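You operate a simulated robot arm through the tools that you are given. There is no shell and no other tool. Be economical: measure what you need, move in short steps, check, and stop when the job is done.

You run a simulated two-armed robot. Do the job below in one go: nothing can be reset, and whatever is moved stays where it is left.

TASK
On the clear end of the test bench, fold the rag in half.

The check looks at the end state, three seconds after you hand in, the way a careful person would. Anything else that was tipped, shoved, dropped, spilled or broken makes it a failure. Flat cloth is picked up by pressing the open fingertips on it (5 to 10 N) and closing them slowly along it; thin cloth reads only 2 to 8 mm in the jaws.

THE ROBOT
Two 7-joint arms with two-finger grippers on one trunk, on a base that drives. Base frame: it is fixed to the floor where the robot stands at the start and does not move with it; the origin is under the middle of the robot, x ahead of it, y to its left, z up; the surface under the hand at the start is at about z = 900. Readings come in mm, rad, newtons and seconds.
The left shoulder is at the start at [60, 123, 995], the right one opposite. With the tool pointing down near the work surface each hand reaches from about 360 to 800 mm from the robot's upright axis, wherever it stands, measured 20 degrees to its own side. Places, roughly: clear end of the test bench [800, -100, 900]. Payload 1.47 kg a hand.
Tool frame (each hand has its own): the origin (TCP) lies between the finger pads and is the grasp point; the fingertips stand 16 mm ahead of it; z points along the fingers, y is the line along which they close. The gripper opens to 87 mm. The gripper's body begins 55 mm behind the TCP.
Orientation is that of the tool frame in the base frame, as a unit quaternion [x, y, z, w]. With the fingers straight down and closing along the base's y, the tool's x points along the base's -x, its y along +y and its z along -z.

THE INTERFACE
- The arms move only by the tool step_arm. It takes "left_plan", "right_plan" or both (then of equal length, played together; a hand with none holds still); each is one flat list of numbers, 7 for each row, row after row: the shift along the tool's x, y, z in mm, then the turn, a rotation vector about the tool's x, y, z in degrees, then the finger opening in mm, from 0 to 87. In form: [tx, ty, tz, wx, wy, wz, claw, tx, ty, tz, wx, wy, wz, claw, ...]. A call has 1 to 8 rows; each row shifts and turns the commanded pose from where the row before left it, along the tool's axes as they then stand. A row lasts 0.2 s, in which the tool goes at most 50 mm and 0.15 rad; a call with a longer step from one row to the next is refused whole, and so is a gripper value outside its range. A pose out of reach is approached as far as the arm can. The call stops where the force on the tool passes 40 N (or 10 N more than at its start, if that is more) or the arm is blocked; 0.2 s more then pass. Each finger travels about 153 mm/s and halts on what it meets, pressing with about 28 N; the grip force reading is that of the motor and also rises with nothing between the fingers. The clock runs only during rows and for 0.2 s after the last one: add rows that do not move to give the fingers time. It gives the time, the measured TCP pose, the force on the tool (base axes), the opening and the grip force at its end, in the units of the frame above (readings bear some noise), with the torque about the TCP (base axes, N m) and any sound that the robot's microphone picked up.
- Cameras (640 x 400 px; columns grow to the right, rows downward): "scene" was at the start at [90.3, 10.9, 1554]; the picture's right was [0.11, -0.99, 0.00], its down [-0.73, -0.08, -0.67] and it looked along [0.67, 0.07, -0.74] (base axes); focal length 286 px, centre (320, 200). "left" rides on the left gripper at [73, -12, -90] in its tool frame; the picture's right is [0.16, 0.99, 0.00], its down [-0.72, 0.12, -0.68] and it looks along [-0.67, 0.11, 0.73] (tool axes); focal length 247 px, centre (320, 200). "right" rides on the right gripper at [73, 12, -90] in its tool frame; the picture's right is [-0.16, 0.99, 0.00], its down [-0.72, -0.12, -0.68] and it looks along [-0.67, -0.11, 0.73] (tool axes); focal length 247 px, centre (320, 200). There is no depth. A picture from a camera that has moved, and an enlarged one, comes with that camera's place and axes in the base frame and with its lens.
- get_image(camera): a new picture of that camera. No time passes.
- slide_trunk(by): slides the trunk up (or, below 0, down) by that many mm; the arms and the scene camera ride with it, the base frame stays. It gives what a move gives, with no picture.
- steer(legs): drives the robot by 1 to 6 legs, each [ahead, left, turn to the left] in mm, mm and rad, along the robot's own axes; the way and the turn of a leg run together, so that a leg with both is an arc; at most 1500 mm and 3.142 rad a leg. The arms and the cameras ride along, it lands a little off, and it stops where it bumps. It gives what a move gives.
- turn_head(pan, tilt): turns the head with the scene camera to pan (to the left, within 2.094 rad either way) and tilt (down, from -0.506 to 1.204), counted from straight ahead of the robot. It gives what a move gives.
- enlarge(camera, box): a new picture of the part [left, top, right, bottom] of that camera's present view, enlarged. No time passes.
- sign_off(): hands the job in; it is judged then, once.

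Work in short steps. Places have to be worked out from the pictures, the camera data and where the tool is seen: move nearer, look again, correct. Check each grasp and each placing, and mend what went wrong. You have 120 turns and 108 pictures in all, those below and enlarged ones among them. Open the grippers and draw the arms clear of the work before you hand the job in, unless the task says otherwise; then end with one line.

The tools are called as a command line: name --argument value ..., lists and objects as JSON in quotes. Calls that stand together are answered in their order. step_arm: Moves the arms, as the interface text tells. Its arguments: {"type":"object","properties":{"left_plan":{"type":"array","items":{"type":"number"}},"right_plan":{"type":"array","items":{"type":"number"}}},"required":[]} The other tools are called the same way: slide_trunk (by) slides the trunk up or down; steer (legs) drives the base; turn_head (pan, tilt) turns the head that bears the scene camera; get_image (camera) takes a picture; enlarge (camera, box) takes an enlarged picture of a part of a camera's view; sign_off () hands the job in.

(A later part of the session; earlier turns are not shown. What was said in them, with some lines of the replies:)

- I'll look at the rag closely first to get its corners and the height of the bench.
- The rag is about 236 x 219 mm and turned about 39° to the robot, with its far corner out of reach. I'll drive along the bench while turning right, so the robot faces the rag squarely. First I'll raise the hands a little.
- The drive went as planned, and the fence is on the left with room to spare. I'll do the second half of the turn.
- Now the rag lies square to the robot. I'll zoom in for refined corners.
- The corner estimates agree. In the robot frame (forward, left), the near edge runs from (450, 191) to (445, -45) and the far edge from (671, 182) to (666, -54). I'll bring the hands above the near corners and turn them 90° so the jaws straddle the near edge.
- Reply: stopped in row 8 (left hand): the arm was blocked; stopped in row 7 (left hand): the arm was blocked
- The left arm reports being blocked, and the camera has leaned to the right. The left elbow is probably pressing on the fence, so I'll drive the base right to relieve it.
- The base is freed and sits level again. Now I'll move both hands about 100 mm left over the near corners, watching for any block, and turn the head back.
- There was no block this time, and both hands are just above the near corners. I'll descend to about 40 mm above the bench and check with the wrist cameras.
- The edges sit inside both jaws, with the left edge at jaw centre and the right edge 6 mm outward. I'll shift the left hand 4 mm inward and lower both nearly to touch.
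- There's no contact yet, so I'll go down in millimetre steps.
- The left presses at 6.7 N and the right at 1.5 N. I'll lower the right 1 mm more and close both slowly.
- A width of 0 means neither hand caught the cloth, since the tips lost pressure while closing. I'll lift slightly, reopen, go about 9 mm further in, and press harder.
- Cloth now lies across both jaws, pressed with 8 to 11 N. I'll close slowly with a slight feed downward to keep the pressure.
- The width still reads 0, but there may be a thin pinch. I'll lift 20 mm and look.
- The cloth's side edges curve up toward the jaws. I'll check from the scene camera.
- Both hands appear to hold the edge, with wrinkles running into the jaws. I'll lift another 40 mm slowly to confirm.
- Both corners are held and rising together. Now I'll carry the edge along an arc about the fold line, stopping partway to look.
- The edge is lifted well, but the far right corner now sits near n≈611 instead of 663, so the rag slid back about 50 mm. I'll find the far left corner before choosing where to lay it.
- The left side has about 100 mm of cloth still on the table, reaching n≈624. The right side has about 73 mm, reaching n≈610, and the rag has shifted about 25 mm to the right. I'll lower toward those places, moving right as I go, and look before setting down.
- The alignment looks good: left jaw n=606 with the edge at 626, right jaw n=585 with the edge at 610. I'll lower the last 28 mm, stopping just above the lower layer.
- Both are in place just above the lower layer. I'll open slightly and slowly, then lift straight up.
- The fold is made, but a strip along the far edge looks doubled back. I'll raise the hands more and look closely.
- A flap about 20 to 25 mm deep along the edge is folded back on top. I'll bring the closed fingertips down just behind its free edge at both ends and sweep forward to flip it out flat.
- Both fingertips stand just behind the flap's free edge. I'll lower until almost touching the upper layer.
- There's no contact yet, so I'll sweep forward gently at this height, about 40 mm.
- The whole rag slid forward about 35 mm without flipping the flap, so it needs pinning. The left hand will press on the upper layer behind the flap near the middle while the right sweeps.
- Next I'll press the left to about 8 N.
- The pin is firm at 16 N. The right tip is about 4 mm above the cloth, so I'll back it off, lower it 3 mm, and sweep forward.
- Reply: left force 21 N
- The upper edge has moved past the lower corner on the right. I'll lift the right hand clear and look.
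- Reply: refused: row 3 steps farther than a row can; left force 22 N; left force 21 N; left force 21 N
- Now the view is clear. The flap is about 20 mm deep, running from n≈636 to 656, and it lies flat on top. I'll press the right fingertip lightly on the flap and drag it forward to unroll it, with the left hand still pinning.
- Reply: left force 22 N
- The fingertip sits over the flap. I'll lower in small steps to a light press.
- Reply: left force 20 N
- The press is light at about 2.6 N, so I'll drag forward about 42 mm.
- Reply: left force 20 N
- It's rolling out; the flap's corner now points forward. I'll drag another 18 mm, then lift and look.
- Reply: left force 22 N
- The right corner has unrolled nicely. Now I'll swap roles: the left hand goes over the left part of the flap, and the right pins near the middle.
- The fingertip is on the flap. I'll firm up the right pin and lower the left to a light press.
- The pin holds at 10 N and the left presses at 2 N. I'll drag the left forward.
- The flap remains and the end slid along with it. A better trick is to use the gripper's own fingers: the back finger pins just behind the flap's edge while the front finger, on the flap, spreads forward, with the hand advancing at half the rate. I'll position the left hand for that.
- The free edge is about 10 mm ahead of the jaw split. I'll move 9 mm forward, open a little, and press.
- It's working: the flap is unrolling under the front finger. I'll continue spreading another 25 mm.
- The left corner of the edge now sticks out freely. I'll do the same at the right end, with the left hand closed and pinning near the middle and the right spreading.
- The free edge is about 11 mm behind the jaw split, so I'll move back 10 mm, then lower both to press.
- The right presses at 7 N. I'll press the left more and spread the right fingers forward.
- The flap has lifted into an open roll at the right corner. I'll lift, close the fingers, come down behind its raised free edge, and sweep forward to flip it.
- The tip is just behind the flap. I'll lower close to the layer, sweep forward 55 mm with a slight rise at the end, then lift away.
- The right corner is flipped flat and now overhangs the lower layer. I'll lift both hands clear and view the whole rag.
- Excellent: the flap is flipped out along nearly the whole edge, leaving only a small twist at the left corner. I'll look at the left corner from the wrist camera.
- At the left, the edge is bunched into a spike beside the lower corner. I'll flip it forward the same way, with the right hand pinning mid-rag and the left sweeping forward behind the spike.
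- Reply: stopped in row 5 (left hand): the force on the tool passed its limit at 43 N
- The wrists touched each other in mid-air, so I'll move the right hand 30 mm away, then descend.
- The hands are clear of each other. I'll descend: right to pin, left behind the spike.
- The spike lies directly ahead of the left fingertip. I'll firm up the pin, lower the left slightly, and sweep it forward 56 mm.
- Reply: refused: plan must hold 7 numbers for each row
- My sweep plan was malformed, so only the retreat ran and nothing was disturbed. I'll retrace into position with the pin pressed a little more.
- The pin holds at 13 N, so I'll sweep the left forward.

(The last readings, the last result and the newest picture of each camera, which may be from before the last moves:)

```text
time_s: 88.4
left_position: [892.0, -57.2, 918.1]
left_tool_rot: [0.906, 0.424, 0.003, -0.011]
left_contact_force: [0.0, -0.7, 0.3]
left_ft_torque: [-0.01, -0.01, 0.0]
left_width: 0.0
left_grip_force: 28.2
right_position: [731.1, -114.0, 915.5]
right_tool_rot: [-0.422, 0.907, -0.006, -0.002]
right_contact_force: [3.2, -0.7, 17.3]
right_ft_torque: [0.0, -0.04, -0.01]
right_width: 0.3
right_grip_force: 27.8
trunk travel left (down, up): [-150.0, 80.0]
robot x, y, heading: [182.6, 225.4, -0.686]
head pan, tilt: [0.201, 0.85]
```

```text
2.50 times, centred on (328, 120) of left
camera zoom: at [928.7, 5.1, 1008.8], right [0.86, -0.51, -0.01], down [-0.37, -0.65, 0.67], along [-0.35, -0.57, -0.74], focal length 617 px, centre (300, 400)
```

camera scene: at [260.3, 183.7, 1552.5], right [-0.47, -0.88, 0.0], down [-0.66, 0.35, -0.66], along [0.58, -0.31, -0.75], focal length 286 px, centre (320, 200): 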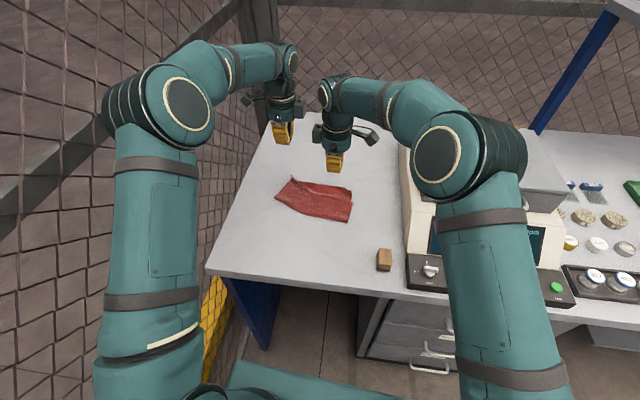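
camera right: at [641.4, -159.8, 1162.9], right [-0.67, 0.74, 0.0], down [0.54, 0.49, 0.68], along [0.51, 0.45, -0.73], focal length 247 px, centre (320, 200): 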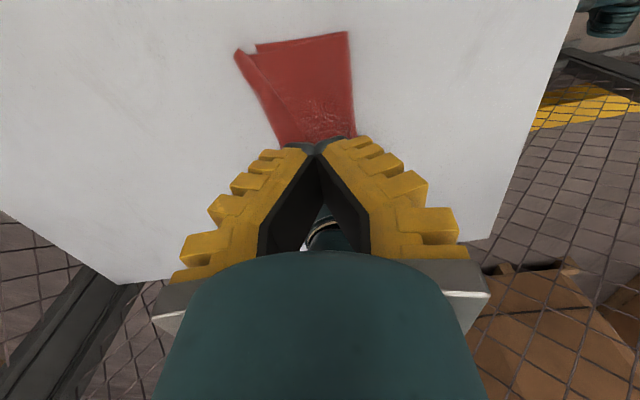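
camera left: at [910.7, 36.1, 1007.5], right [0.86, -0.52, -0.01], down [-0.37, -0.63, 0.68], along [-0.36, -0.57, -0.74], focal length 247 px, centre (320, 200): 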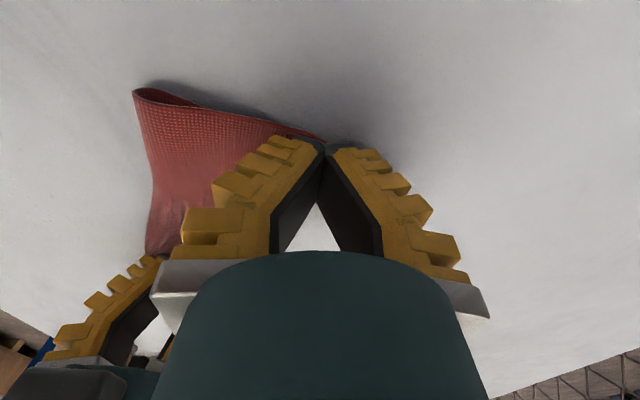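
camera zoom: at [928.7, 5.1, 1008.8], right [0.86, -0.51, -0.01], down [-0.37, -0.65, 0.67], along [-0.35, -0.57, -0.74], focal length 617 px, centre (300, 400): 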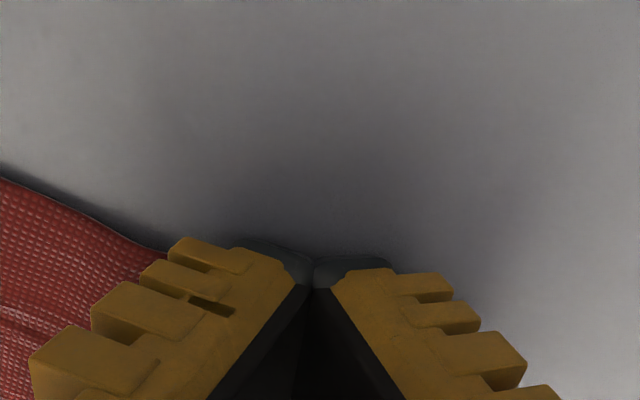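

step_arm --left_plan '[0, 0, -30, 0, 0, 0, 0, 0, 0, -45, 0, 0, 0, 0, 40, -20, -20, 0, 0, 0, 0, 40, -20, 0, 0, 0, 0, 0]' --right_plan '[0, 0, -30, 0, 0, 0, 0, 0, 0, -45, 0, 0, 0, 0, 40, 0, -20, 0, 0, 0, 0, 40, 0, 0, 0, 0, 0, 0]'

enlarge --camera "scene" --box '[250, 145, 378, 225]'

```text
time_s: 89.4
left_position: [912.5, 27.2, 1015.5]
left_tool_rot: [0.906, 0.423, 0.003, -0.011]
left_contact_force: [0.7, -0.7, -0.9]
left_ft_torque: [0.02, -0.03, 0.04]
left_width: 0.0
left_grip_force: 27.7
right_position: [677.9, -174.2, 1010.8]
right_tool_rot: [-0.421, 0.907, -0.005, -0.002]
right_contact_force: [-0.6, -0.1, -0.6]
right_ft_torque: [0.01, -0.02, 0.01]
right_width: 0.0
right_grip_force: 28.2
trunk travel left (down, up): [-150.0, 80.0]
robot x, y, heading: [176.1, 223.5, -0.688]
head pan, tilt: [0.201, 0.85]
```

```text
5.00 times, centred on (314, 185) of scene
camera zoom: at [259.7, 183.7, 1552.5], right [-0.47, -0.88, 0.0], down [-0.66, 0.35, -0.66], along [0.58, -0.31, -0.75], focal length 1430 px, centre (350, 275)
```

zoom: 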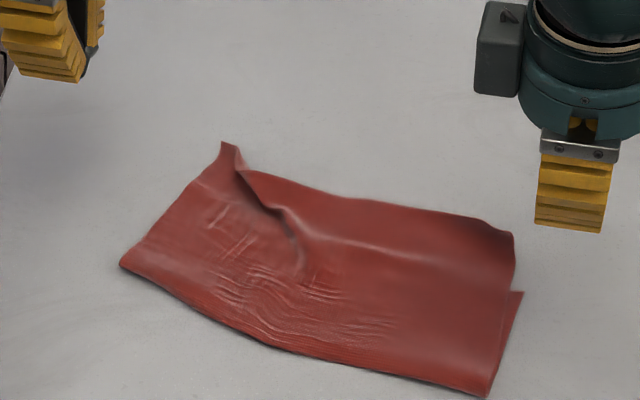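

The edge is now flipped out everywhere and overhangs the lower layer by about 15 to 40 mm. Next I'll regrip the overhanging corners, lift them a little, and lay them back on the lower corners. First I'll hover and check.

step_arm --left_plan '[-26, 15, 0, 0, 0, 0, 14, -26, 14, 0, 0, 0, 0, 14, -25, 14, 0, 0, 0, 0, 14, 0, 0, 40, 0, 0, 0, 14, 0, 0, 38, 0, 0, 0, 14, 0, 0, 0, 0, 0, 0, 14]' --right_plan '[-19, -18, 0, 0, 0, 0, 25, -19, -18, 0, 0, 0, 0, 25, -18, -19, 0, 0, 0, 0, 25, 0, 0, 38, 0, 0, 0, 25, 0, 0, 36, 0, 0, 0, 25, 0, 0, 0, 0, 0, 0, 25]'

enlarge --camera "left" --box '[200, 40, 456, 200]'

enlarge --camera "right" --box '[220, 40, 476, 200]'

```text
time_s: 90.8
left_position: [897.3, -59.6, 936.4]
left_tool_rot: [0.905, 0.425, 0.004, -0.01]
left_contact_force: [0.6, 0.9, -0.6]
left_ft_torque: [0.0, 0.0, 0.01]
left_width: 20.8
left_grip_force: 4.8
right_position: [757.5, -168.6, 936.3]
right_tool_rot: [-0.422, 0.906, -0.004, -0.002]
right_contact_force: [-0.5, 0.3, 0.1]
right_ft_torque: [0.02, -0.01, -0.02]
right_width: 31.3
right_grip_force: 4.5
trunk travel left (down, up): [-150.0, 80.0]
robot x, y, heading: [180.4, 224.4, -0.686]
head pan, tilt: [0.201, 0.85]
```

```text
2.50 times, centred on (328, 120) of left
camera zoom: at [932.7, 3.6, 1026.9], right [0.86, -0.51, -0.01], down [-0.37, -0.65, 0.67], along [-0.35, -0.57, -0.75], focal length 617 px, centre (300, 400)
```

zoom: 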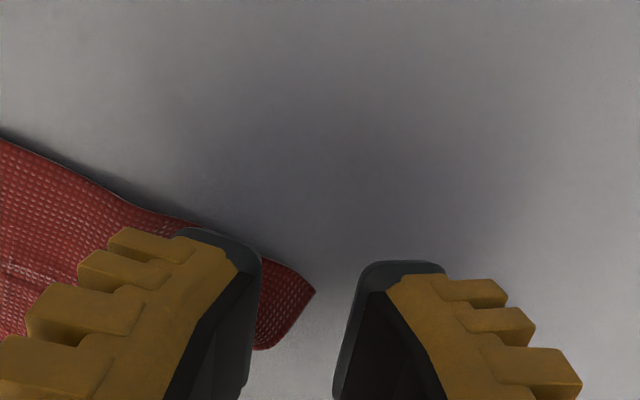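

```text
2.50 times, centred on (348, 120) of right
camera zoom: at [701.3, -216.5, 1026.8], right [-0.65, 0.76, -0.01], down [0.55, 0.49, 0.68], along [0.52, 0.44, -0.74], focal length 617 px, centre (250, 400)
```

zoom: 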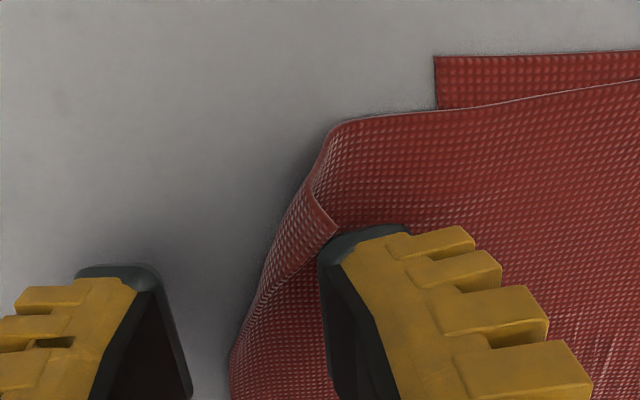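

The right edge is 8 mm behind the jaw centre, so I'll move back 15 mm. The left corner tip is just at the centre, so I'll move back 9 mm and right 11 mm with a narrower jaw, then lower to contact.

step_arm --left_plan '[-6, -5, 0, 0, 0, 0, 9, -5, -4, 5, 0, 0, 0, 9, 0, 0, 10, 0, 0, 0, 9, 0, 0, 3, 0, 0, 0, 9, 0, 0, 0.5, 0, 0, 0, 9, 0, 0, 0, 0, 0, 0, 9]' --right_plan '[0, 7, 0, 0, 0, 0, 25, 0, 8, 5, 0, 0, 0, 25, 0, 0, 10, 0, 0, 0, 25, 0, 0, 3, 0, 0, 0, 25, 0, 0, 0.5, 0, 0, 0, 25, 0, 0, 0, 0, 0, 0, 25]'

```text
time_s: 92.2
left_position: [884.2, -60.9, 915.5]
left_tool_rot: [0.905, 0.425, 0.004, -0.011]
left_contact_force: [1.0, -0.2, 2.4]
left_ft_torque: [-0.01, 0.06, 0.0]
left_width: 16.2
left_grip_force: 4.6
right_position: [745.8, -159.2, 916.5]
right_tool_rot: [-0.422, 0.907, -0.004, -0.001]
right_contact_force: [-0.2, 0.0, 0.1]
right_ft_torque: [0.04, 0.01, 0.01]
right_width: 26.0
right_grip_force: 7.4
trunk travel left (down, up): [-150.0, 80.0]
robot x, y, heading: [183.0, 226.6, -0.686]
head pan, tilt: [0.201, 0.85]
```

step_arm --left_plan '[0, 0, 1.3, 0, 0, 0, 9, 0, 0, 0, 0, 0, 0, 9]' --right_plan '[0, 0, 1.7, 0, 0, 0, 25, 0, 0, 0, 0, 0, 0, 25]'

```text
time_s: 92.8
left_position: [883.8, -59.5, 916.2]
left_tool_rot: [0.906, 0.424, 0.004, -0.01]
left_contact_force: [-1.4, -1.3, 7.4]
left_ft_torque: [0.01, 0.08, 0.02]
left_width: 17.1
left_grip_force: 5.0
right_position: [745.3, -157.9, 917.5]
right_tool_rot: [-0.422, 0.907, -0.005, -0.001]
right_contact_force: [0.1, 1.1, 3.9]
right_ft_torque: [0.08, 0.07, -0.06]
right_width: 31.5
right_grip_force: 4.0
trunk travel left (down, up): [-150.0, 80.0]
robot x, y, heading: [181.6, 222.5, -0.686]
head pan, tilt: [0.201, 0.85]
```

Contact is about right, so I'll close slowly with a slight downward feed, then lift 15 mm to look.

step_arm --left_plan '[0, 0, 0.3, 0, 0, 0, 9, 0, 0, 0.3, 0, 0, 0, 7, 0, 0, 0.3, 0, 0, 0, 5, 0, 0, 0.3, 0, 0, 0, 3, 0, 0, 0.3, 0, 0, 0, 1, 0, 0, 0, 0, 0, 0, 0, 0, 0, 0, 0, 0, 0, 0]' --right_plan '[0, 0, 0.7, 0, 0, 0, 21, 0, 0, 0.4, 0, 0, 0, 17, 0, 0, 0.3, 0, 0, 0, 13, 0, 0, 0.3, 0, 0, 0, 9, 0, 0, 0.3, 0, 0, 0, 4, 0, 0, 0, 0, 0, 0, 0, 0, 0, 0, 0, 0, 0, 0]'

step_arm --left_plan '[0, 0, -8, 0, 0, 0, 0, 0, 0, -10, 0, 0, 0, 0, 0, 0, -10, 0, 0, 0, 0, 0, 0, 0, 0, 0, 0, 0]' --right_plan '[0, 0, -8, 0, 0, 0, 0, 0, 0, -10, 0, 0, 0, 0, 0, 0, -10, 0, 0, 0, 0, 0, 0, 0, 0, 0, 0, 0]'

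enlarge --camera "scene" --box '[250, 145, 378, 225]'

enlarge --camera "left" --box '[200, 40, 456, 200]'

enlarge --camera "right" --box '[220, 40, 476, 200]'

```text
time_s: 94.4
left_position: [881.4, -58.9, 914.4]
left_tool_rot: [0.905, 0.425, 0.004, -0.01]
left_contact_force: [-0.7, -0.1, 13.3]
left_ft_torque: [-0.06, 0.11, -0.06]
left_width: 0.0
left_grip_force: 28.4
right_position: [743.6, -156.5, 914.8]
right_tool_rot: [-0.421, 0.907, -0.005, -0.001]
right_contact_force: [-4.0, 1.6, 19.8]
right_ft_torque: [0.33, 0.3, 0.04]
right_width: 0.1
right_grip_force: 30.1
trunk travel left (down, up): [-150.0, 80.0]
robot x, y, heading: [181.7, 223.4, -0.694]
head pan, tilt: [0.201, 0.85]
```

```text
time_s: 95.4
left_position: [882.0, -61.5, 941.1]
left_tool_rot: [0.906, 0.424, 0.003, -0.012]
left_contact_force: [-0.4, 0.2, -0.2]
left_ft_torque: [0.03, 0.0, 0.01]
left_width: 0.1
left_grip_force: 29.0
right_position: [746.5, -156.9, 942.0]
right_tool_rot: [-0.422, 0.907, -0.005, -0.002]
right_contact_force: [-0.4, 0.2, -0.8]
right_ft_torque: [-0.02, -0.05, -0.01]
right_width: 0.0
right_grip_force: 22.8
trunk travel left (down, up): [-150.0, 80.0]
robot x, y, heading: [181.8, 224.5, -0.687]
head pan, tilt: [0.201, 0.85]
```

```text
5.00 times, centred on (314, 185) of scene
camera zoom: at [260.2, 183.5, 1552.5], right [-0.47, -0.88, 0.0], down [-0.66, 0.35, -0.66], along [0.58, -0.31, -0.75], focal length 1430 px, centre (350, 275)
```

zoom: 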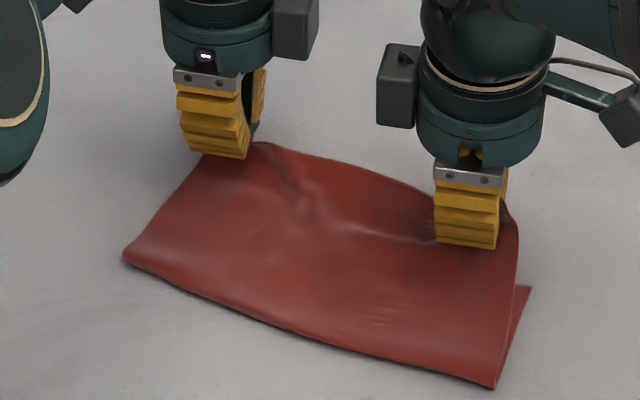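

```text
2.50 times, centred on (328, 120) of left
camera zoom: at [920.1, 1.7, 1032.1], right [0.86, -0.51, -0.02], down [-0.37, -0.65, 0.67], along [-0.35, -0.57, -0.74], focal length 617 px, centre (300, 400)
```

zoom: 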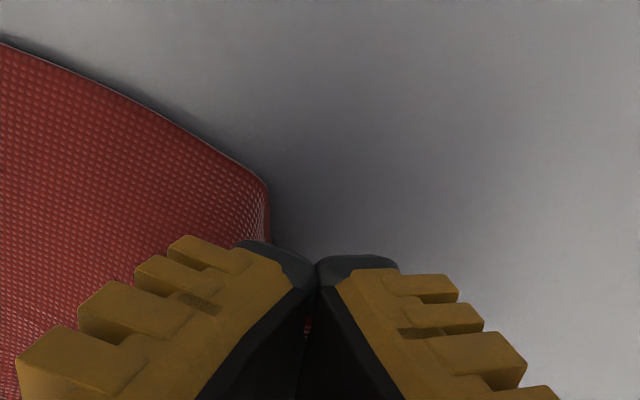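

```text
2.50 times, centred on (348, 120) of right
camera zoom: at [690.8, -206.4, 1032.0], right [-0.65, 0.76, -0.01], down [0.55, 0.49, 0.68], along [0.51, 0.44, -0.74], focal length 617 px, centre (250, 400)
```

zoom: 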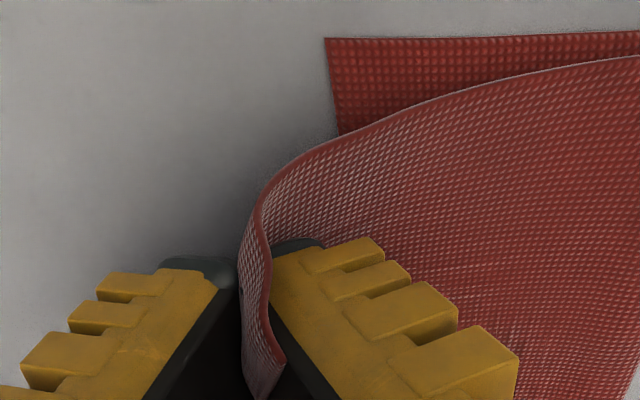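

Both hands hold the upper edge again and the cloth has smoothed out. I'll lift further, moving back toward the fold, and check that the lower left corner stays on the table.

step_arm --left_plan '[0, -4, -10, 0, 0, 0, 0, 0, -5, -10, 0, 0, 0, 0, 0, -6, -10, 0, 0, 0, 0, 0, -8, -8, 0, 0, 0, 0, 0, -8, -6, 0, 0, 0, 0, 0, 0, 0, 0, 0, 0, 0]' --right_plan '[0, 5, -10, 0, 0, 0, 0, 0, 8, -10, 0, 0, 0, 0, 0, 9, -10, 0, 0, 0, 0, 0, 10, -8, 0, 0, 0, 0, 0, 10, -6, 0, 0, 0, 0, 0, 0, 0, 0, 0, 0, 0]'

enlarge --camera "left" --box '[120, 0, 440, 200]'

enlarge --camera "scene" --box '[250, 145, 378, 225]'

```text
time_s: 96.8
left_position: [859.5, -41.8, 984.7]
left_tool_rot: [0.906, 0.423, 0.003, -0.011]
left_contact_force: [-0.6, -0.3, 0.4]
left_ft_torque: [0.0, 0.03, 0.03]
left_width: 0.4
left_grip_force: 27.7
right_position: [714.8, -130.1, 984.9]
right_tool_rot: [-0.422, 0.907, -0.005, -0.002]
right_contact_force: [1.5, 1.7, -0.6]
right_ft_torque: [0.0, -0.05, -0.02]
right_width: 0.2
right_grip_force: 29.6
trunk travel left (down, up): [-150.0, 80.0]
robot x, y, heading: [180.3, 226.9, -0.685]
head pan, tilt: [0.201, 0.85]
```

```text
2.00 times, centred on (280, 100) of left
camera zoom: at [896.5, 20.8, 1075.8], right [0.86, -0.51, -0.02], down [-0.37, -0.65, 0.67], along [-0.35, -0.57, -0.75], focal length 494 px, centre (400, 400)
```

zoom: 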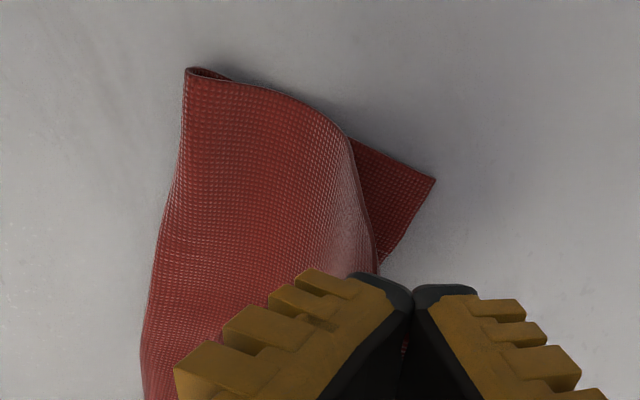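

```text
5.00 times, centred on (314, 185) of scene
camera zoom: at [260.6, 183.2, 1552.4], right [-0.47, -0.88, 0.0], down [-0.66, 0.35, -0.66], along [0.58, -0.31, -0.75], focal length 1430 px, centre (350, 275)
```

zoom: 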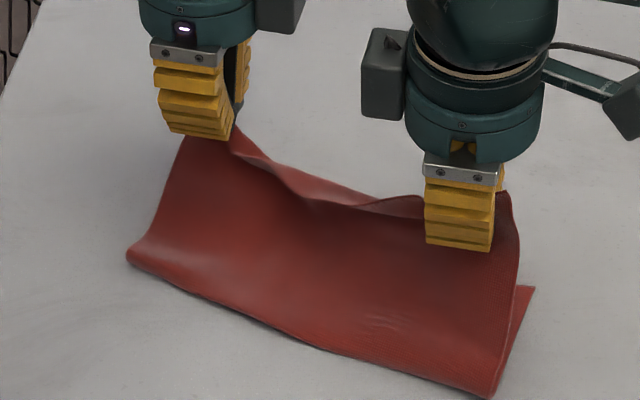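

The lower left corner is on the table at n≈690, a≈542, and the lower right at about 652, 325. I'll lay the upper corners onto those, widening the hands slightly to take up slack.

step_arm --left_plan '[2, 0, 8, 0, 0, 0, 0, 2, 0, 10, 0, 0, 0, 0, 2, 0, 12, 0, 0, 0, 0, 2, -1, 12, 0, 0, 0, 0, 1, 0, 12, 0, 0, 0, 0, 0, 0, 8, 0, 0, 0, 0, 0, 0, 3, 0, 0, 0, 0, 0, 0, 0, 0, 0, 0, 0]' --right_plan '[3, -4, 8, 0, 0, 0, 0, 3, -4, 10, 0, 0, 0, 0, 3, -4, 12, 0, 0, 0, 0, 3, -4, 12, 0, 0, 0, 0, 3, -3, 12, 0, 0, 0, 0, 0, 0, 8, 0, 0, 0, 0, 0, 0, 3, 0, 0, 0, 0, 0, 0, 0, 0, 0, 0, 0]'

get_image --camera "left"

get_image --camera "right"

```text
time_s: 98.6
left_position: [864.3, -32.2, 921.5]
left_tool_rot: [0.906, 0.423, 0.004, -0.011]
left_contact_force: [0.0, 0.0, -0.4]
left_ft_torque: [-0.02, 0.01, 0.0]
left_width: 0.0
left_grip_force: 27.8
right_position: [718.8, -156.0, 921.4]
right_tool_rot: [-0.422, 0.907, -0.004, -0.001]
right_contact_force: [-1.6, 0.3, -0.2]
right_ft_torque: [-0.02, -0.03, -0.03]
right_width: 0.1
right_grip_force: 27.0
trunk travel left (down, up): [-150.0, 80.0]
robot x, y, heading: [183.6, 224.6, -0.688]
head pan, tilt: [0.201, 0.85]
```

```text
11 pictures are left
camera left: at [901.5, 29.9, 1012.2], right [0.86, -0.51, -0.01], down [-0.37, -0.65, 0.67], along [-0.35, -0.57, -0.75], focal length 247 px, centre (320, 200)
```

left: 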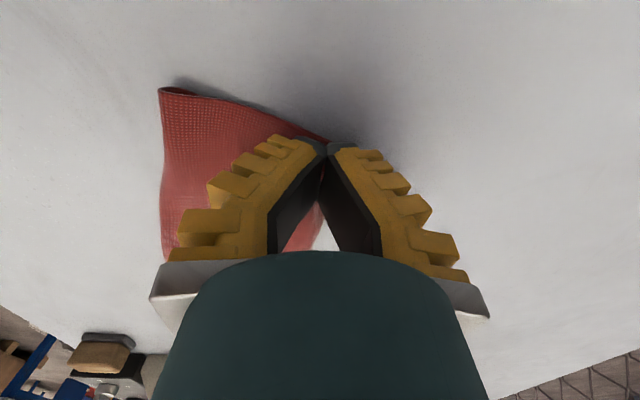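

```text
10 pictures are left
camera right: at [663.3, -204.2, 1011.8], right [-0.65, 0.76, -0.01], down [0.55, 0.49, 0.68], along [0.51, 0.44, -0.74], focal length 247 px, centre (320, 200)
```

right: 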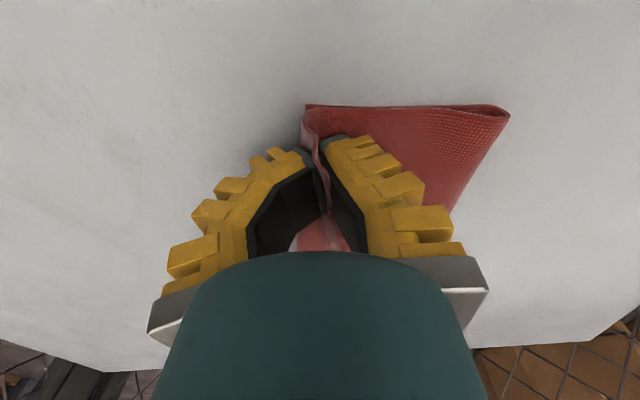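

Both corners align with the lower ones. I'll open slowly and lift straight up.

step_arm --left_plan '[0, 0, 0, 0, 0, 0, 3, 0, 0, 0, 0, 0, 0, 7, 0, 0, 0, 0, 0, 0, 10, 0, 0, -4, 0, 0, 0, 12, 0, 0, -12, 0, 0, 0, 14, 0, 0, -30, 0, 0, 0, 16, 20, 0, -40, 0, 0, 0, 16, 40, 0, -20, 0, 0, 0, 16]' --right_plan '[0, 0, 0, 0, 0, 0, 3, 0, 0, 0, 0, 0, 0, 7, 0, 0, 0, 0, 0, 0, 10, 0, 0, -4, 0, 0, 0, 12, 0, 0, -12, 0, 0, 0, 14, 0, 0, -30, 0, 0, 0, 16, 20, 0, -40, 0, 0, 0, 16, 40, 0, -20, 0, 0, 0, 16]'

step_arm --left_plan '[20, 0, -20, 0, 0, 0, 0, 0, 0, 0, 0, 0, 0, 0]' --right_plan '[30, 0, -20, 0, 0, 0, 0, 0, 0, 0, 0, 0, 0, 0]'

enlarge --camera "scene" --box '[250, 145, 378, 225]'

```text
time_s: 100.4
left_position: [902.5, 8.0, 1029.6]
left_tool_rot: [0.906, 0.423, 0.004, -0.01]
left_contact_force: [0.2, 0.2, -0.5]
left_ft_torque: [0.0, -0.04, 0.02]
left_width: 22.7
left_grip_force: 4.5
right_position: [679.5, -199.2, 1028.2]
right_tool_rot: [-0.421, 0.907, -0.005, -0.002]
right_contact_force: [0.0, -0.3, -0.1]
right_ft_torque: [0.0, -0.02, -0.02]
right_width: 22.5
right_grip_force: 4.8
trunk travel left (down, up): [-150.0, 80.0]
robot x, y, heading: [180.8, 220.3, -0.689]
head pan, tilt: [0.201, 0.85]
```

```text
time_s: 101.0
left_position: [916.2, 23.4, 1046.7]
left_tool_rot: [0.906, 0.423, 0.003, -0.012]
left_contact_force: [0.4, 0.2, -0.7]
left_ft_torque: [0.06, -0.02, 0.0]
left_width: 0.0
left_grip_force: 28.0
right_position: [661.3, -220.8, 1048.3]
right_tool_rot: [-0.422, 0.907, -0.004, -0.003]
right_contact_force: [-0.1, 0.2, 0.2]
right_ft_torque: [-0.01, -0.02, 0.01]
right_width: 0.0
right_grip_force: 28.0
trunk travel left (down, up): [-150.0, 80.0]
robot x, y, heading: [180.1, 221.6, -0.689]
head pan, tilt: [0.201, 0.85]
```

```text
5.00 times, centred on (314, 185) of scene
camera zoom: at [261.3, 183.4, 1552.4], right [-0.47, -0.88, 0.0], down [-0.67, 0.35, -0.66], along [0.58, -0.31, -0.75], focal length 1430 px, centre (350, 275)
```

zoom: 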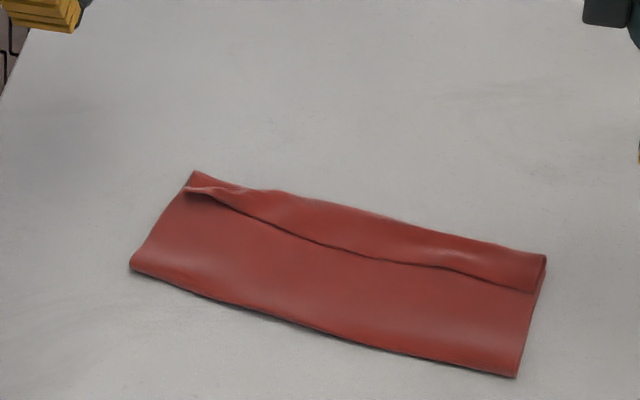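

A line runs along the strip again. I need to know whether it's a standing ridge or a doubled-back flap, so I'll look with the right wrist camera.

step_arm --right_plan '[-35, 15, -25, 0, 0, 0, 0, -35, 15, -25, 0, 0, 0, 0, 0, 0, 0, 0, 0, 0, 0]'

enlarge --camera "right" --box '[220, 20, 412, 140]'

```text
time_s: 101.8
left_position: [913.9, 23.6, 1048.8]
left_tool_rot: [0.906, 0.424, 0.004, -0.011]
left_contact_force: [-0.7, -0.5, -0.3]
left_ft_torque: [0.0, 0.02, -0.01]
left_width: 0.0
left_grip_force: 28.4
right_position: [680.0, -148.0, 1097.0]
right_tool_rot: [-0.422, 0.907, -0.004, -0.003]
right_contact_force: [0.3, 0.0, 0.7]
right_ft_torque: [0.0, 0.03, 0.03]
right_width: 0.0
right_grip_force: 27.7
trunk travel left (down, up): [-150.0, 80.0]
robot x, y, heading: [181.6, 222.8, -0.689]
head pan, tilt: [0.201, 0.85]
```

```text
3.33 times, centred on (316, 80) of right
camera zoom: at [625.1, -196.9, 1187.7], right [-0.65, 0.76, -0.01], down [0.56, 0.49, 0.68], along [0.51, 0.44, -0.74], focal length 823 px, centre (333, 600)
```

zoom: 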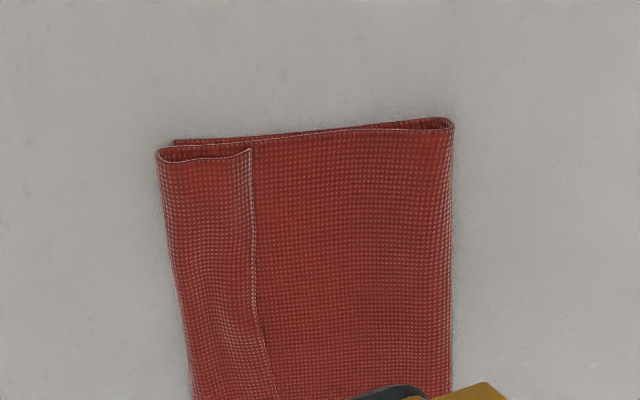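

It is the flap again, about 28 mm deep; otherwise the fold is neat. I'll repeat the steps that worked: pin with the left hand, spread under the flap with the right, then sweep to flip it. Positioning now.

step_arm --left_plan '[-36, -13, 0, 0, 0, 0, 0, -36, -13, 0, 0, 0, 0, 0, -36, -13, 0, 0, 0, 0, 0, -36, -14, 0, 0, 0, 0, 0, 0, 0, 43, 0, 0, 0, 0, 0, 0, 43, 0, 0, 0, 0, 0, 0, 43, 0, 0, 0, 0, 0, 0, 1.5, 0, 0, 0, 0]' --right_plan '[-9, -14, 0, 0, 0, 0, 0, -9, -15, 0, 0, 0, 0, 0, 0, 0, 30, 0, 0, 0, 0, 0, 0, 30, 0, 0, 0, 0, 0, 0, 30, 0, 0, 0, 0, 0, 0, 30, 0, 0, 0, 0, 0, 0, 30, 0, 0, 0, 0, 0, 0, 26, 0, 0, 0, 0]'

step_arm --left_plan '[0, 0, 1.5, 0, 0, 0, 0, 0, 0, 1, 0, 0, 0, 0, 0, 0, 0, 0, 0, 0, 0]' --right_plan '[0, 0, 1, 0, 0, 0, 0, 0, 0, 1, 0, 0, 0, 0, 0, 0, 0, 0, 0, 0, 0]'

```text
time_s: 103.6
left_position: [783.3, -46.3, 916.5]
left_tool_rot: [0.906, 0.424, 0.003, -0.01]
left_contact_force: [1.3, 0.5, 4.9]
left_ft_torque: [-0.04, -0.02, 0.01]
left_width: 0.2
left_grip_force: 28.1
right_position: [717.4, -154.5, 921.0]
right_tool_rot: [-0.421, 0.907, -0.004, -0.001]
right_contact_force: [-0.5, 0.5, -0.1]
right_ft_torque: [0.02, 0.03, 0.04]
right_width: 0.0
right_grip_force: 27.7
trunk travel left (down, up): [-150.0, 80.0]
robot x, y, heading: [181.0, 224.1, -0.684]
head pan, tilt: [0.201, 0.85]
```

```text
time_s: 104.4
left_position: [784.1, -46.1, 914.0]
left_tool_rot: [0.905, 0.424, 0.004, -0.01]
left_contact_force: [2.8, 2.3, 18.7]
left_ft_torque: [-0.08, -0.01, 0.01]
left_width: 0.1
left_grip_force: 28.7
right_position: [715.6, -154.2, 919.4]
right_tool_rot: [-0.421, 0.907, -0.006, -0.002]
right_contact_force: [-0.8, 0.0, 0.7]
right_ft_torque: [-0.01, 0.01, 0.05]
right_width: 0.0
right_grip_force: 27.9
trunk travel left (down, up): [-150.0, 80.0]
robot x, y, heading: [181.6, 223.2, -0.689]
head pan, tilt: [0.201, 0.85]
```

The left pin holds at 19 N. I'll move the right back 3 mm and press to about 7 N.

step_arm --right_plan '[0, 3, 0, 0, 0, 0, 0, 0, 0, 1.5, 0, 0, 0, 0, 0, 0, 0.7, 0, 0, 0, 0, 0, 0, 0, 0, 0, 0, 0]'

```text
time_s: 105.4
left_position: [783.1, -46.5, 914.0]
left_tool_rot: [0.905, 0.425, 0.004, -0.01]
left_contact_force: [4.2, 0.6, 22.6]
left_ft_torque: [-0.07, -0.02, 0.02]
left_width: 0.3
left_grip_force: 28.5
right_position: [713.8, -153.9, 917.4]
right_tool_rot: [-0.422, 0.907, -0.005, -0.001]
right_contact_force: [-0.8, 1.2, 0.1]
right_ft_torque: [0.01, 0.0, -0.04]
right_width: 0.1
right_grip_force: 28.0
trunk travel left (down, up): [-150.0, 80.0]
robot x, y, heading: [181.9, 225.0, -0.682]
head pan, tilt: [0.201, 0.85]
```

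step_arm --right_plan '[0, 0, 1.2, 0, 0, 0, 0, 0, 0, 0, 0, 0, 0, 0]'

```text
time_s: 106.0
left_position: [781.8, -46.0, 915.9]
left_tool_rot: [0.905, 0.424, 0.004, -0.011]
left_contact_force: [5.0, -1.3, 22.5]
left_ft_torque: [-0.13, 0.01, 0.02]
left_width: 0.0
left_grip_force: 27.7
right_position: [714.0, -153.8, 917.9]
right_tool_rot: [-0.423, 0.906, -0.005, -0.002]
right_contact_force: [0.5, 0.7, 3.4]
right_ft_torque: [-0.05, 0.0, 0.02]
right_width: 0.0
right_grip_force: 28.1
trunk travel left (down, up): [-150.0, 80.0]
robot x, y, heading: [181.3, 226.9, -0.692]
head pan, tilt: [0.201, 0.85]
```

Contact is good, so I'll spread the fingers with the back one held in place, the same as before.

step_arm --right_plan '[0, 0, 0.8, 0, 0, 0, 1, 0, -3, 0, 0, 0, 0, 4, 0, -3.5, 0, 0, 0, 0, 10, 0, -3, 0, 0, 0, 0, 16, 0, -3, 0, 0, 0, 0, 22, 0, -3, 0, 0, 0, 0, 28, 0, -3, 0, 0, 0, 0, 34, 0, -3, 0, 0, 0, 0, 40]'

step_arm --right_plan '[0, -3, 0, 0, 0, 0, 46, 0, -3, 0, 0, 0, 0, 52, 0, -3, 0, 0, 0, 0, 58, 0, 0, -30, 0, 0, 0, 58, 0, 18, -10, 0, 0, 0, 20, 0, 17, 0, 0, 0, 0, 0, 0, 0, 18, 0, 0, 0, 0, 0, 0, 0, 0, 0, 0, 0]'

enlarge --camera "right" --box '[180, 40, 436, 200]'

```text
time_s: 107.8
left_position: [781.5, -45.9, 915.4]
left_tool_rot: [0.906, 0.424, 0.003, -0.01]
left_contact_force: [3.4, -1.5, 18.1]
left_ft_torque: [-0.11, -0.01, 0.04]
left_width: 0.0
left_grip_force: 28.2
right_position: [730.0, -166.9, 915.5]
right_tool_rot: [-0.422, 0.907, -0.006, -0.001]
right_contact_force: [0.8, 1.3, 17.5]
right_ft_torque: [0.1, 0.04, 0.01]
right_width: 41.8
right_grip_force: 7.3
trunk travel left (down, up): [-150.0, 80.0]
robot x, y, heading: [181.6, 225.9, -0.686]
head pan, tilt: [0.201, 0.85]
```

```text
time_s: 109.6
left_position: [783.8, -45.5, 914.6]
left_tool_rot: [0.906, 0.424, 0.005, -0.011]
left_contact_force: [0.4, 0.8, 22.8]
left_ft_torque: [-0.19, 0.03, 0.01]
left_width: 0.0
left_grip_force: 27.9
right_position: [710.0, -149.5, 939.7]
right_tool_rot: [-0.422, 0.907, -0.006, -0.001]
right_contact_force: [0.1, 0.0, 0.6]
right_ft_torque: [0.04, 0.0, 0.0]
right_width: 0.0
right_grip_force: 27.9
trunk travel left (down, up): [-150.0, 80.0]
robot x, y, heading: [184.2, 222.6, -0.686]
head pan, tilt: [0.201, 0.85]
```

```text
2.50 times, centred on (308, 120) of right
camera zoom: at [653.8, -198.3, 1029.8], right [-0.65, 0.76, -0.01], down [0.55, 0.49, 0.68], along [0.52, 0.44, -0.74], focal length 617 px, centre (350, 400)
```

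zoom: 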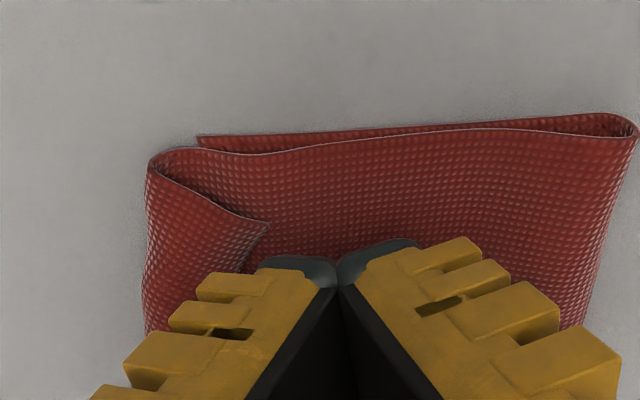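

That's the same picture as before the successful sweep, so I'll repeat it.

step_arm --right_plan '[0, 0, 10, 0, 0, 0, 0, 0, 0, 8.5, 0, 0, 0, 0, 0, -8, 0, 0, 0, 0, 0, 0, -8, 0, 0, 0, 0, 0, 0, -8, -0.5, 0, 0, 0, 0, 0, -8, -0.5, 0, 0, 0, 0, 0, -8, -0.5, 0, 0, 0, 0, 0, -8, 0, 0, 0, 0, 0]'

step_arm --right_plan '[0, -7, 0, 0, 0, 0, 0, 0, 0, -25, 0, 0, 0, 0, 0, 0, -40, 0, 0, 0, 0, 30, 0, -30, 0, 0, 0, 0, 45, 0, 0, 0, 0, 0, 0]'

enlarge --camera "scene" --box '[250, 145, 378, 225]'

```text
time_s: 111.4
left_position: [783.1, -45.5, 914.0]
left_tool_rot: [0.905, 0.424, 0.004, -0.01]
left_contact_force: [-0.1, -0.1, 22.3]
left_ft_torque: [-0.15, 0.03, 0.0]
left_width: 0.0
left_grip_force: 28.2
right_position: [747.6, -180.5, 921.9]
right_tool_rot: [-0.421, 0.907, -0.005, -0.001]
right_contact_force: [0.7, -0.2, 0.2]
right_ft_torque: [0.0, 0.01, 0.0]
right_width: 0.1
right_grip_force: 28.1
trunk travel left (down, up): [-150.0, 80.0]
robot x, y, heading: [178.5, 224.8, -0.685]
head pan, tilt: [0.201, 0.85]
```

```text
time_s: 112.6
left_position: [781.8, -46.2, 913.8]
left_tool_rot: [0.905, 0.425, 0.005, -0.01]
left_contact_force: [0.5, -0.7, 22.1]
left_ft_torque: [-0.21, 0.03, -0.02]
left_width: 0.0
left_grip_force: 28.0
right_position: [702.3, -245.2, 1016.1]
right_tool_rot: [-0.421, 0.907, -0.005, -0.002]
right_contact_force: [0.1, 0.3, -0.4]
right_ft_torque: [-0.02, 0.0, -0.01]
right_width: 0.0
right_grip_force: 27.7
trunk travel left (down, up): [-150.0, 80.0]
robot x, y, heading: [183.2, 226.8, -0.686]
head pan, tilt: [0.201, 0.85]
```

```text
5.00 times, centred on (314, 185) of scene
camera zoom: at [257.6, 183.9, 1552.7], right [-0.47, -0.88, 0.0], down [-0.66, 0.35, -0.66], along [0.59, -0.31, -0.75], focal length 1430 px, centre (350, 275)
```

zoom: 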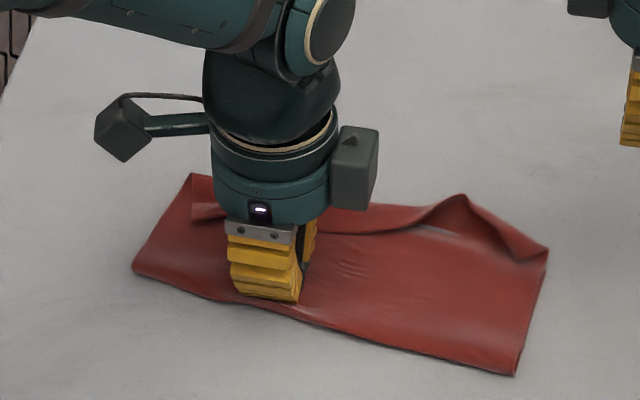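

The middle flipped, but the right corner is still turned back about 12 mm. I'll sweep once more at the corner itself.

step_arm --right_plan '[-20, 15, 0, 0, 0, 0, 0, -20, 16, 0, 0, 0, 0, 0, -21, 16, 0, 0, 0, 0, 0, 0, 0, 45, 0, 0, 0, 0, 0, 0, 40, 0, 0, 0, 0, 0, 0, 11.5, 0, 0, 0, 0, 0, 0, 0, 0, 0, 0, 0]'

step_arm --right_plan '[0, -7, 0.5, 0, 0, 0, 0, 0, -8, 0, 0, 0, 0, 0, 0, -8, 0, 0, 0, 0, 0, 0, -8, 0, 0, 0, 0, 0, 0, -8, 0, 0, 0, 0, 0, 0, -8, 0, 0, 0, 0, 0, 0, -8, 0, 0, 0, 0, 0, 0, -6, 0, 0, 0, 0, 0]'

enlarge --camera "right" --box '[220, 40, 476, 200]'

```text
time_s: 114.2
left_position: [781.9, -45.6, 915.7]
left_tool_rot: [0.906, 0.424, 0.004, -0.01]
left_contact_force: [0.2, -0.2, 22.2]
left_ft_torque: [-0.16, 0.02, 0.02]
left_width: 0.3
left_grip_force: 28.4
right_position: [705.9, -168.3, 921.5]
right_tool_rot: [-0.422, 0.907, -0.006, -0.001]
right_contact_force: [0.4, 0.5, 0.1]
right_ft_torque: [0.01, 0.02, -0.01]
right_width: 0.0
right_grip_force: 28.3
trunk travel left (down, up): [-150.0, 80.0]
robot x, y, heading: [182.7, 223.7, -0.688]
head pan, tilt: [0.201, 0.85]
```

```text
time_s: 116.0
left_position: [782.7, -46.9, 915.0]
left_tool_rot: [0.905, 0.425, 0.003, -0.011]
left_contact_force: [-0.4, 0.1, 22.4]
left_ft_torque: [-0.17, 0.03, -0.01]
left_width: 0.0
left_grip_force: 28.0
right_position: [753.2, -205.7, 920.7]
right_tool_rot: [-0.422, 0.907, -0.005, -0.001]
right_contact_force: [0.2, -0.3, -0.9]
right_ft_torque: [-0.02, 0.0, -0.03]
right_width: 0.0
right_grip_force: 28.3
trunk travel left (down, up): [-150.0, 80.0]
robot x, y, heading: [180.6, 224.2, -0.686]
head pan, tilt: [0.201, 0.85]
```

```text
2.50 times, centred on (348, 120) of right
camera zoom: at [697.3, -253.8, 1010.0], right [-0.65, 0.76, -0.01], down [0.55, 0.49, 0.68], along [0.52, 0.44, -0.74], focal length 617 px, centre (250, 400)
```

zoom: 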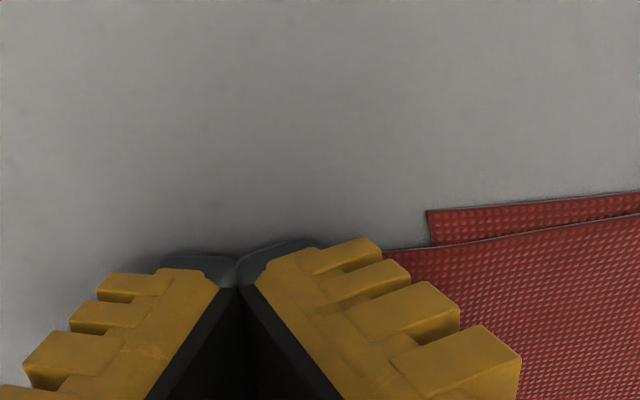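

The right side is flipped out flat. Now the left end: the right hand pins near the middle, and the left hand goes to the flap's free edge.

step_arm --left_plan '[0, 0, -30, 0, 0, 0, 0, 0, 0, -30, 0, 0, 0, 0, 31, 17, 0, 0, 0, 0, 0, 31, 17, 0, 0, 0, 0, 0, 0, 0, 30, 0, 0, 0, 0, 0, 0, 24, 0, 0, 0, 0, 0, 0, 1, 0, 0, 0, 0, 0, 0, 0, 0, 0, 0, 0]' --right_plan '[0, 0, -40, 0, 0, 0, 0, 0, 20, 0, 0, 0, 0, 0, -32, 24, 0, 0, 0, 0, 0, -33, 24, 0, 0, 0, 0, 0, 0, 0, 25, 0, 0, 0, 0, 0, 0, 16, 0, 0, 0, 0, 0, 0, 3, 0, 0, 0, 0, 0, 0, 2, 0, 0, 0, 0]'

step_arm --left_plan '[0, 0, 2, 0, 0, 0, 0, 0, 0, 1, 0, 0, 0, 0, 0, 0, 0, 0, 0, 0, 0]'

```text
time_s: 117.8
left_position: [847.7, -22.3, 922.1]
left_tool_rot: [0.906, 0.424, 0.003, -0.011]
left_contact_force: [0.2, -0.9, 0.1]
left_ft_torque: [0.0, -0.01, -0.03]
left_width: 0.1
left_grip_force: 28.2
right_position: [745.0, -112.5, 914.4]
right_tool_rot: [-0.422, 0.906, -0.008, 0.001]
right_contact_force: [-0.9, -1.4, 27.4]
right_ft_torque: [0.04, 0.01, 0.03]
right_width: 0.0
right_grip_force: 28.4
trunk travel left (down, up): [-150.0, 80.0]
robot x, y, heading: [182.3, 221.9, -0.686]
head pan, tilt: [0.201, 0.85]
```

```text
time_s: 118.6
left_position: [847.9, -22.4, 918.8]
left_tool_rot: [0.905, 0.425, 0.004, -0.011]
left_contact_force: [0.3, 0.3, 1.0]
left_ft_torque: [0.01, 0.02, 0.01]
left_width: 0.0
left_grip_force: 27.8
right_position: [745.3, -111.5, 914.9]
right_tool_rot: [-0.422, 0.907, -0.007, 0.0]
right_contact_force: [2.8, -1.0, 37.1]
right_ft_torque: [0.14, 0.01, -0.02]
right_width: 0.0
right_grip_force: 27.9
trunk travel left (down, up): [-150.0, 80.0]
robot x, y, heading: [180.2, 222.9, -0.685]
head pan, tilt: [0.201, 0.85]
```

I'll ease the right pin a bit, press the left, and spread.

step_arm --left_plan '[0, 0, 1.5, 0, 0, 0, 0, 0, 0, 1, 0, 0, 0, 0, 0, 0, 0, 0, 0, 0, 0]' --right_plan '[0, 0, -1.5, 0, 0, 0, 0, 0, 0, 0, 0, 0, 0, 0, 0, 0, 0, 0, 0, 0, 0]'

step_arm --left_plan '[0, 0, 0.5, 0, 0, 0, 1, 0, 3, 0, 0, 0, 0, 4, 0, 3.5, 0, 0, 0, 0, 10, 0, 3, 0, 0, 0, 0, 16, 0, 3, 0, 0, 0, 0, 22, 0, 3, 0, 0, 0, 0, 28, 0, 3, 0, 0, 0, 0, 34, 0, 3, 0, 0, 0, 0, 40]'

step_arm --left_plan '[0, 3, 0, 0, 0, 0, 46, 0, 3, 0, 0, 0, 0, 52, 0, 3, 0, 0, 0, 0, 58, 0, 0, -30, 0, 0, 0, 58, 0, -18, -10, 0, 0, 0, 20, 0, -20, 0, 0, 0, 0, 0, 0, 0, 20, 0, 0, 0, 0, 0, 0, 16, 0, 0, 0, 0]'

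```text
time_s: 119.4
left_position: [846.6, -21.6, 916.8]
left_tool_rot: [0.905, 0.424, 0.003, -0.01]
left_contact_force: [-1.0, -0.1, 12.8]
left_ft_torque: [-0.02, -0.05, 0.0]
left_width: 0.3
left_grip_force: 27.9
right_position: [745.0, -111.1, 915.2]
right_tool_rot: [-0.422, 0.907, -0.006, -0.001]
right_contact_force: [5.3, -1.9, 27.0]
right_ft_torque: [0.05, -0.11, 0.0]
right_width: 0.0
right_grip_force: 27.8
trunk travel left (down, up): [-150.0, 80.0]
robot x, y, heading: [180.6, 223.2, -0.685]
head pan, tilt: [0.201, 0.85]
```

```text
time_s: 121.2
left_position: [863.1, -35.1, 915.2]
left_tool_rot: [0.905, 0.425, 0.003, -0.009]
left_contact_force: [-2.6, -0.8, 20.9]
left_ft_torque: [0.1, 0.07, 0.03]
left_width: 32.7
left_grip_force: 8.3
right_position: [742.8, -111.9, 915.4]
right_tool_rot: [-0.422, 0.907, -0.007, 0.0]
right_contact_force: [5.8, -1.8, 23.9]
right_ft_torque: [0.04, -0.1, -0.04]
right_width: 0.0
right_grip_force: 28.4
trunk travel left (down, up): [-150.0, 80.0]
robot x, y, heading: [180.4, 227.0, -0.691]
head pan, tilt: [0.201, 0.85]
```

```text
time_s: 123.0
left_position: [841.1, -18.8, 918.9]
left_tool_rot: [0.905, 0.424, 0.003, -0.01]
left_contact_force: [-1.4, 0.2, -0.3]
left_ft_torque: [-0.02, 0.0, 0.01]
left_width: 0.0
left_grip_force: 27.9
right_position: [743.4, -112.0, 915.2]
right_tool_rot: [-0.423, 0.906, -0.006, -0.001]
right_contact_force: [-4.4, 0.2, 29.3]
right_ft_torque: [0.09, -0.02, 0.0]
right_width: 0.2
right_grip_force: 27.8
trunk travel left (down, up): [-150.0, 80.0]
robot x, y, heading: [183.2, 223.2, -0.693]
head pan, tilt: [0.201, 0.85]
```

Now I'll sweep forward with the left, then once more a little further toward the corner.

step_arm --left_plan '[0, 8, 0, 0, 0, 0, 0, 0, 8, 0, 0, 0, 0, 0, 0, 8, 0, 0, 0, 0, 0, 0, 8, 0, 0, 0, 0, 0, 0, 8, 0, 0, 0, 0, 0, 0, 8, 0, 0, 0, 0, 0, 0, 8, 0, 0, 0, 0, 0]'

step_arm --left_plan '[0, 0, -30, 0, 0, 0, 0, 6, -28, -5, 0, 0, 0, 0, 6, -25, 0, 0, 0, 0, 0, 0, 0, 20, 0, 0, 0, 0, 0, 0, 15, 0, 0, 0, 0, 0, 0, 0, 0, 0, 0, 0]'

step_arm --left_plan '[0, 8, 0, 0, 0, 0, 0, 0, 8, 0, 0, 0, 0, 0, 0, 8, 0, 0, 0, 0, 0, 0, 8, 0, 0, 0, 0, 0, 0, 8, 0, 0, 0, 0, 0, 0, 8, 0, 0, 0, 0, 0, 0, 8, 0, 0, 0, 0, 0]'

step_arm --left_plan '[0, 0, -30, 0, 0, 0, 0, 0, 0, -40, 0, 0, 0, 0, 40, 0, -20, 0, 0, 0, 0, 40, 0, 0, 0, 0, 0, 0]' --right_plan '[0, 0, -30, 0, 0, 0, 0, 0, 0, -40, 0, 0, 0, 0, 40, 0, -20, 0, 0, 0, 0, 45, 0, 0, 0, 0, 0, 0]'

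enlarge --camera "scene" --box '[250, 145, 378, 225]'

```text
time_s: 124.6
left_position: [883.7, -52.7, 919.7]
left_tool_rot: [0.906, 0.424, 0.003, -0.01]
left_contact_force: [-0.6, 0.2, 0.4]
left_ft_torque: [-0.03, 0.01, 0.01]
left_width: 0.3
left_grip_force: 28.1
right_position: [743.6, -111.2, 915.5]
right_tool_rot: [-0.422, 0.907, -0.006, -0.001]
right_contact_force: [-3.9, 0.2, 29.8]
right_ft_torque: [0.08, -0.02, -0.03]
right_width: 0.2
right_grip_force: 28.4
trunk travel left (down, up): [-150.0, 80.0]
robot x, y, heading: [179.6, 223.9, -0.689]
head pan, tilt: [0.201, 0.85]
```

```text
time_s: 126.0
left_position: [851.3, -11.3, 917.7]
left_tool_rot: [0.906, 0.424, 0.003, -0.01]
left_contact_force: [-0.1, -0.1, -0.7]
left_ft_torque: [0.0, -0.01, -0.01]
left_width: 0.0
left_grip_force: 27.9
right_position: [744.0, -110.3, 915.7]
right_tool_rot: [-0.421, 0.907, -0.006, -0.001]
right_contact_force: [-3.8, 1.1, 29.5]
right_ft_torque: [0.07, 0.0, 0.03]
right_width: 0.0
right_grip_force: 28.8
trunk travel left (down, up): [-150.0, 80.0]
robot x, y, heading: [183.2, 225.5, -0.688]
head pan, tilt: [0.201, 0.85]
```

```text
time_s: 127.6
left_position: [894.2, -45.3, 918.4]
left_tool_rot: [0.906, 0.424, 0.003, -0.011]
left_contact_force: [-0.7, 0.6, -0.7]
left_ft_torque: [0.04, -0.02, 0.0]
left_width: 0.0
left_grip_force: 28.1
right_position: [743.1, -111.3, 914.6]
right_tool_rot: [-0.423, 0.906, -0.006, -0.002]
right_contact_force: [-4.5, 0.4, 29.1]
right_ft_torque: [0.12, 0.06, -0.02]
right_width: 0.1
right_grip_force: 28.1
trunk travel left (down, up): [-150.0, 80.0]
robot x, y, heading: [182.3, 224.8, -0.687]
head pan, tilt: [0.201, 0.85]
```

```text
time_s: 128.6
left_position: [945.9, 11.9, 1006.8]
left_tool_rot: [0.906, 0.423, 0.003, -0.012]
left_contact_force: [0.4, 0.0, -0.3]
left_ft_torque: [0.01, 0.0, -0.02]
left_width: 0.1
left_grip_force: 28.0
right_position: [688.0, -178.3, 1003.0]
right_tool_rot: [-0.423, 0.906, -0.004, -0.002]
right_contact_force: [0.4, 0.1, -0.4]
right_ft_torque: [0.0, 0.01, -0.01]
right_width: 0.0
right_grip_force: 28.0
trunk travel left (down, up): [-150.0, 80.0]
robot x, y, heading: [182.2, 222.4, -0.686]
head pan, tilt: [0.201, 0.85]
```

```text
5.00 times, centred on (314, 185) of scene
camera zoom: at [260.2, 183.1, 1552.4], right [-0.47, -0.88, 0.0], down [-0.66, 0.35, -0.66], along [0.58, -0.31, -0.75], focal length 1430 px, centre (350, 275)
```

zoom: 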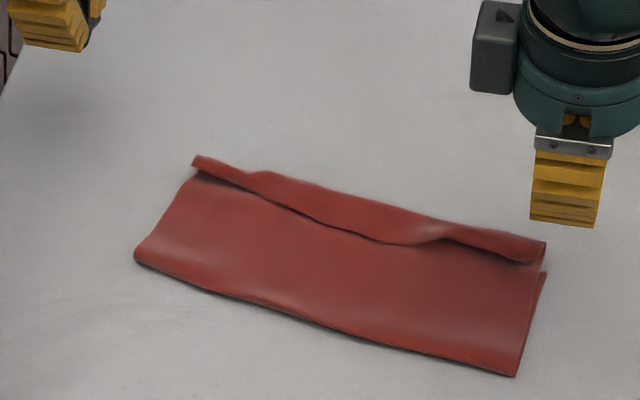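

The rag now lies flat in two layers. The lifted edge's ends meet the lower layer's corners to within about 10 mm, leaving only a narrow rolled hem. More handling could spoil that, so I'll open the grippers and draw the arms up and clear.

step_arm --left_plan '[0, 0, -45, 0, 0, 0, 40, 0, 0, -45, 0, 0, 0, 80, 0, -40, -20, 0, 0, 0, 80, 0, -45, 0, 0, 0, 0, 80, 0, -45, 0, 0, 0, 0, 80, 0, 0, 0, 0, 0, 0, 80]' --right_plan '[0, 0, -45, 0, 0, 0, 40, 0, 0, -45, 0, 0, 0, 80, 0, 40, -30, 0, 0, 0, 80, 0, 45, 0, 0, 0, 0, 80, 0, 45, 0, 0, 0, 0, 80, 0, 0, 0, 0, 0, 0, 80]'

get_image --camera "scene"

```text
time_s: 130.0
left_position: [847.4, 92.5, 1118.1]
left_tool_rot: [0.906, 0.423, 0.003, -0.011]
left_contact_force: [0.4, -0.1, 0.3]
left_ft_torque: [0.01, 0.04, 0.02]
left_width: 81.4
left_grip_force: 1.0
right_position: [593.3, -91.4, 1123.0]
right_tool_rot: [-0.422, 0.906, -0.006, -0.003]
right_contact_force: [-0.6, -0.6, 0.0]
right_ft_torque: [-0.01, 0.03, 0.01]
right_width: 81.8
right_grip_force: 1.2
trunk travel left (down, up): [-150.0, 80.0]
robot x, y, heading: [181.2, 227.3, -0.684]
head pan, tilt: [0.201, 0.85]
```

```text
3 pictures are left
camera scene: at [262.4, 181.7, 1552.2], right [-0.47, -0.88, 0.0], down [-0.67, 0.35, -0.66], along [0.58, -0.31, -0.75], focal length 286 px, centre (320, 200)
```

scene: 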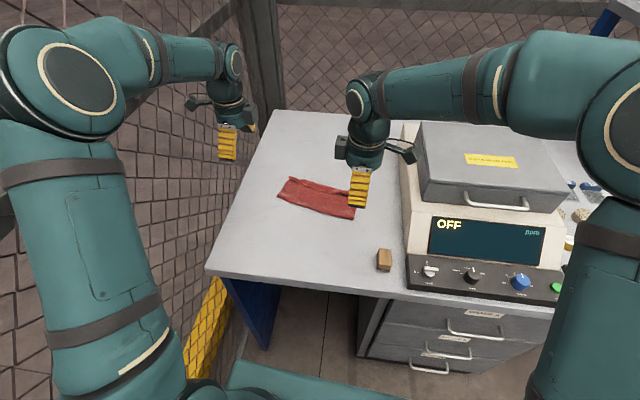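

The arms are up and clear, the block and the instrument are undisturbed, and the rag lies folded on the bench. I'm handing in.

sign_off

```text
The job is handed in.
```

The rag is folded in half on the clear end of the bench, its corners meeting to within about 10 mm by my estimate from the pictures; a narrow strip of the folded-over edge is still rolled back on top, and the left elbow pressed against the fence once, apparently with no harm.
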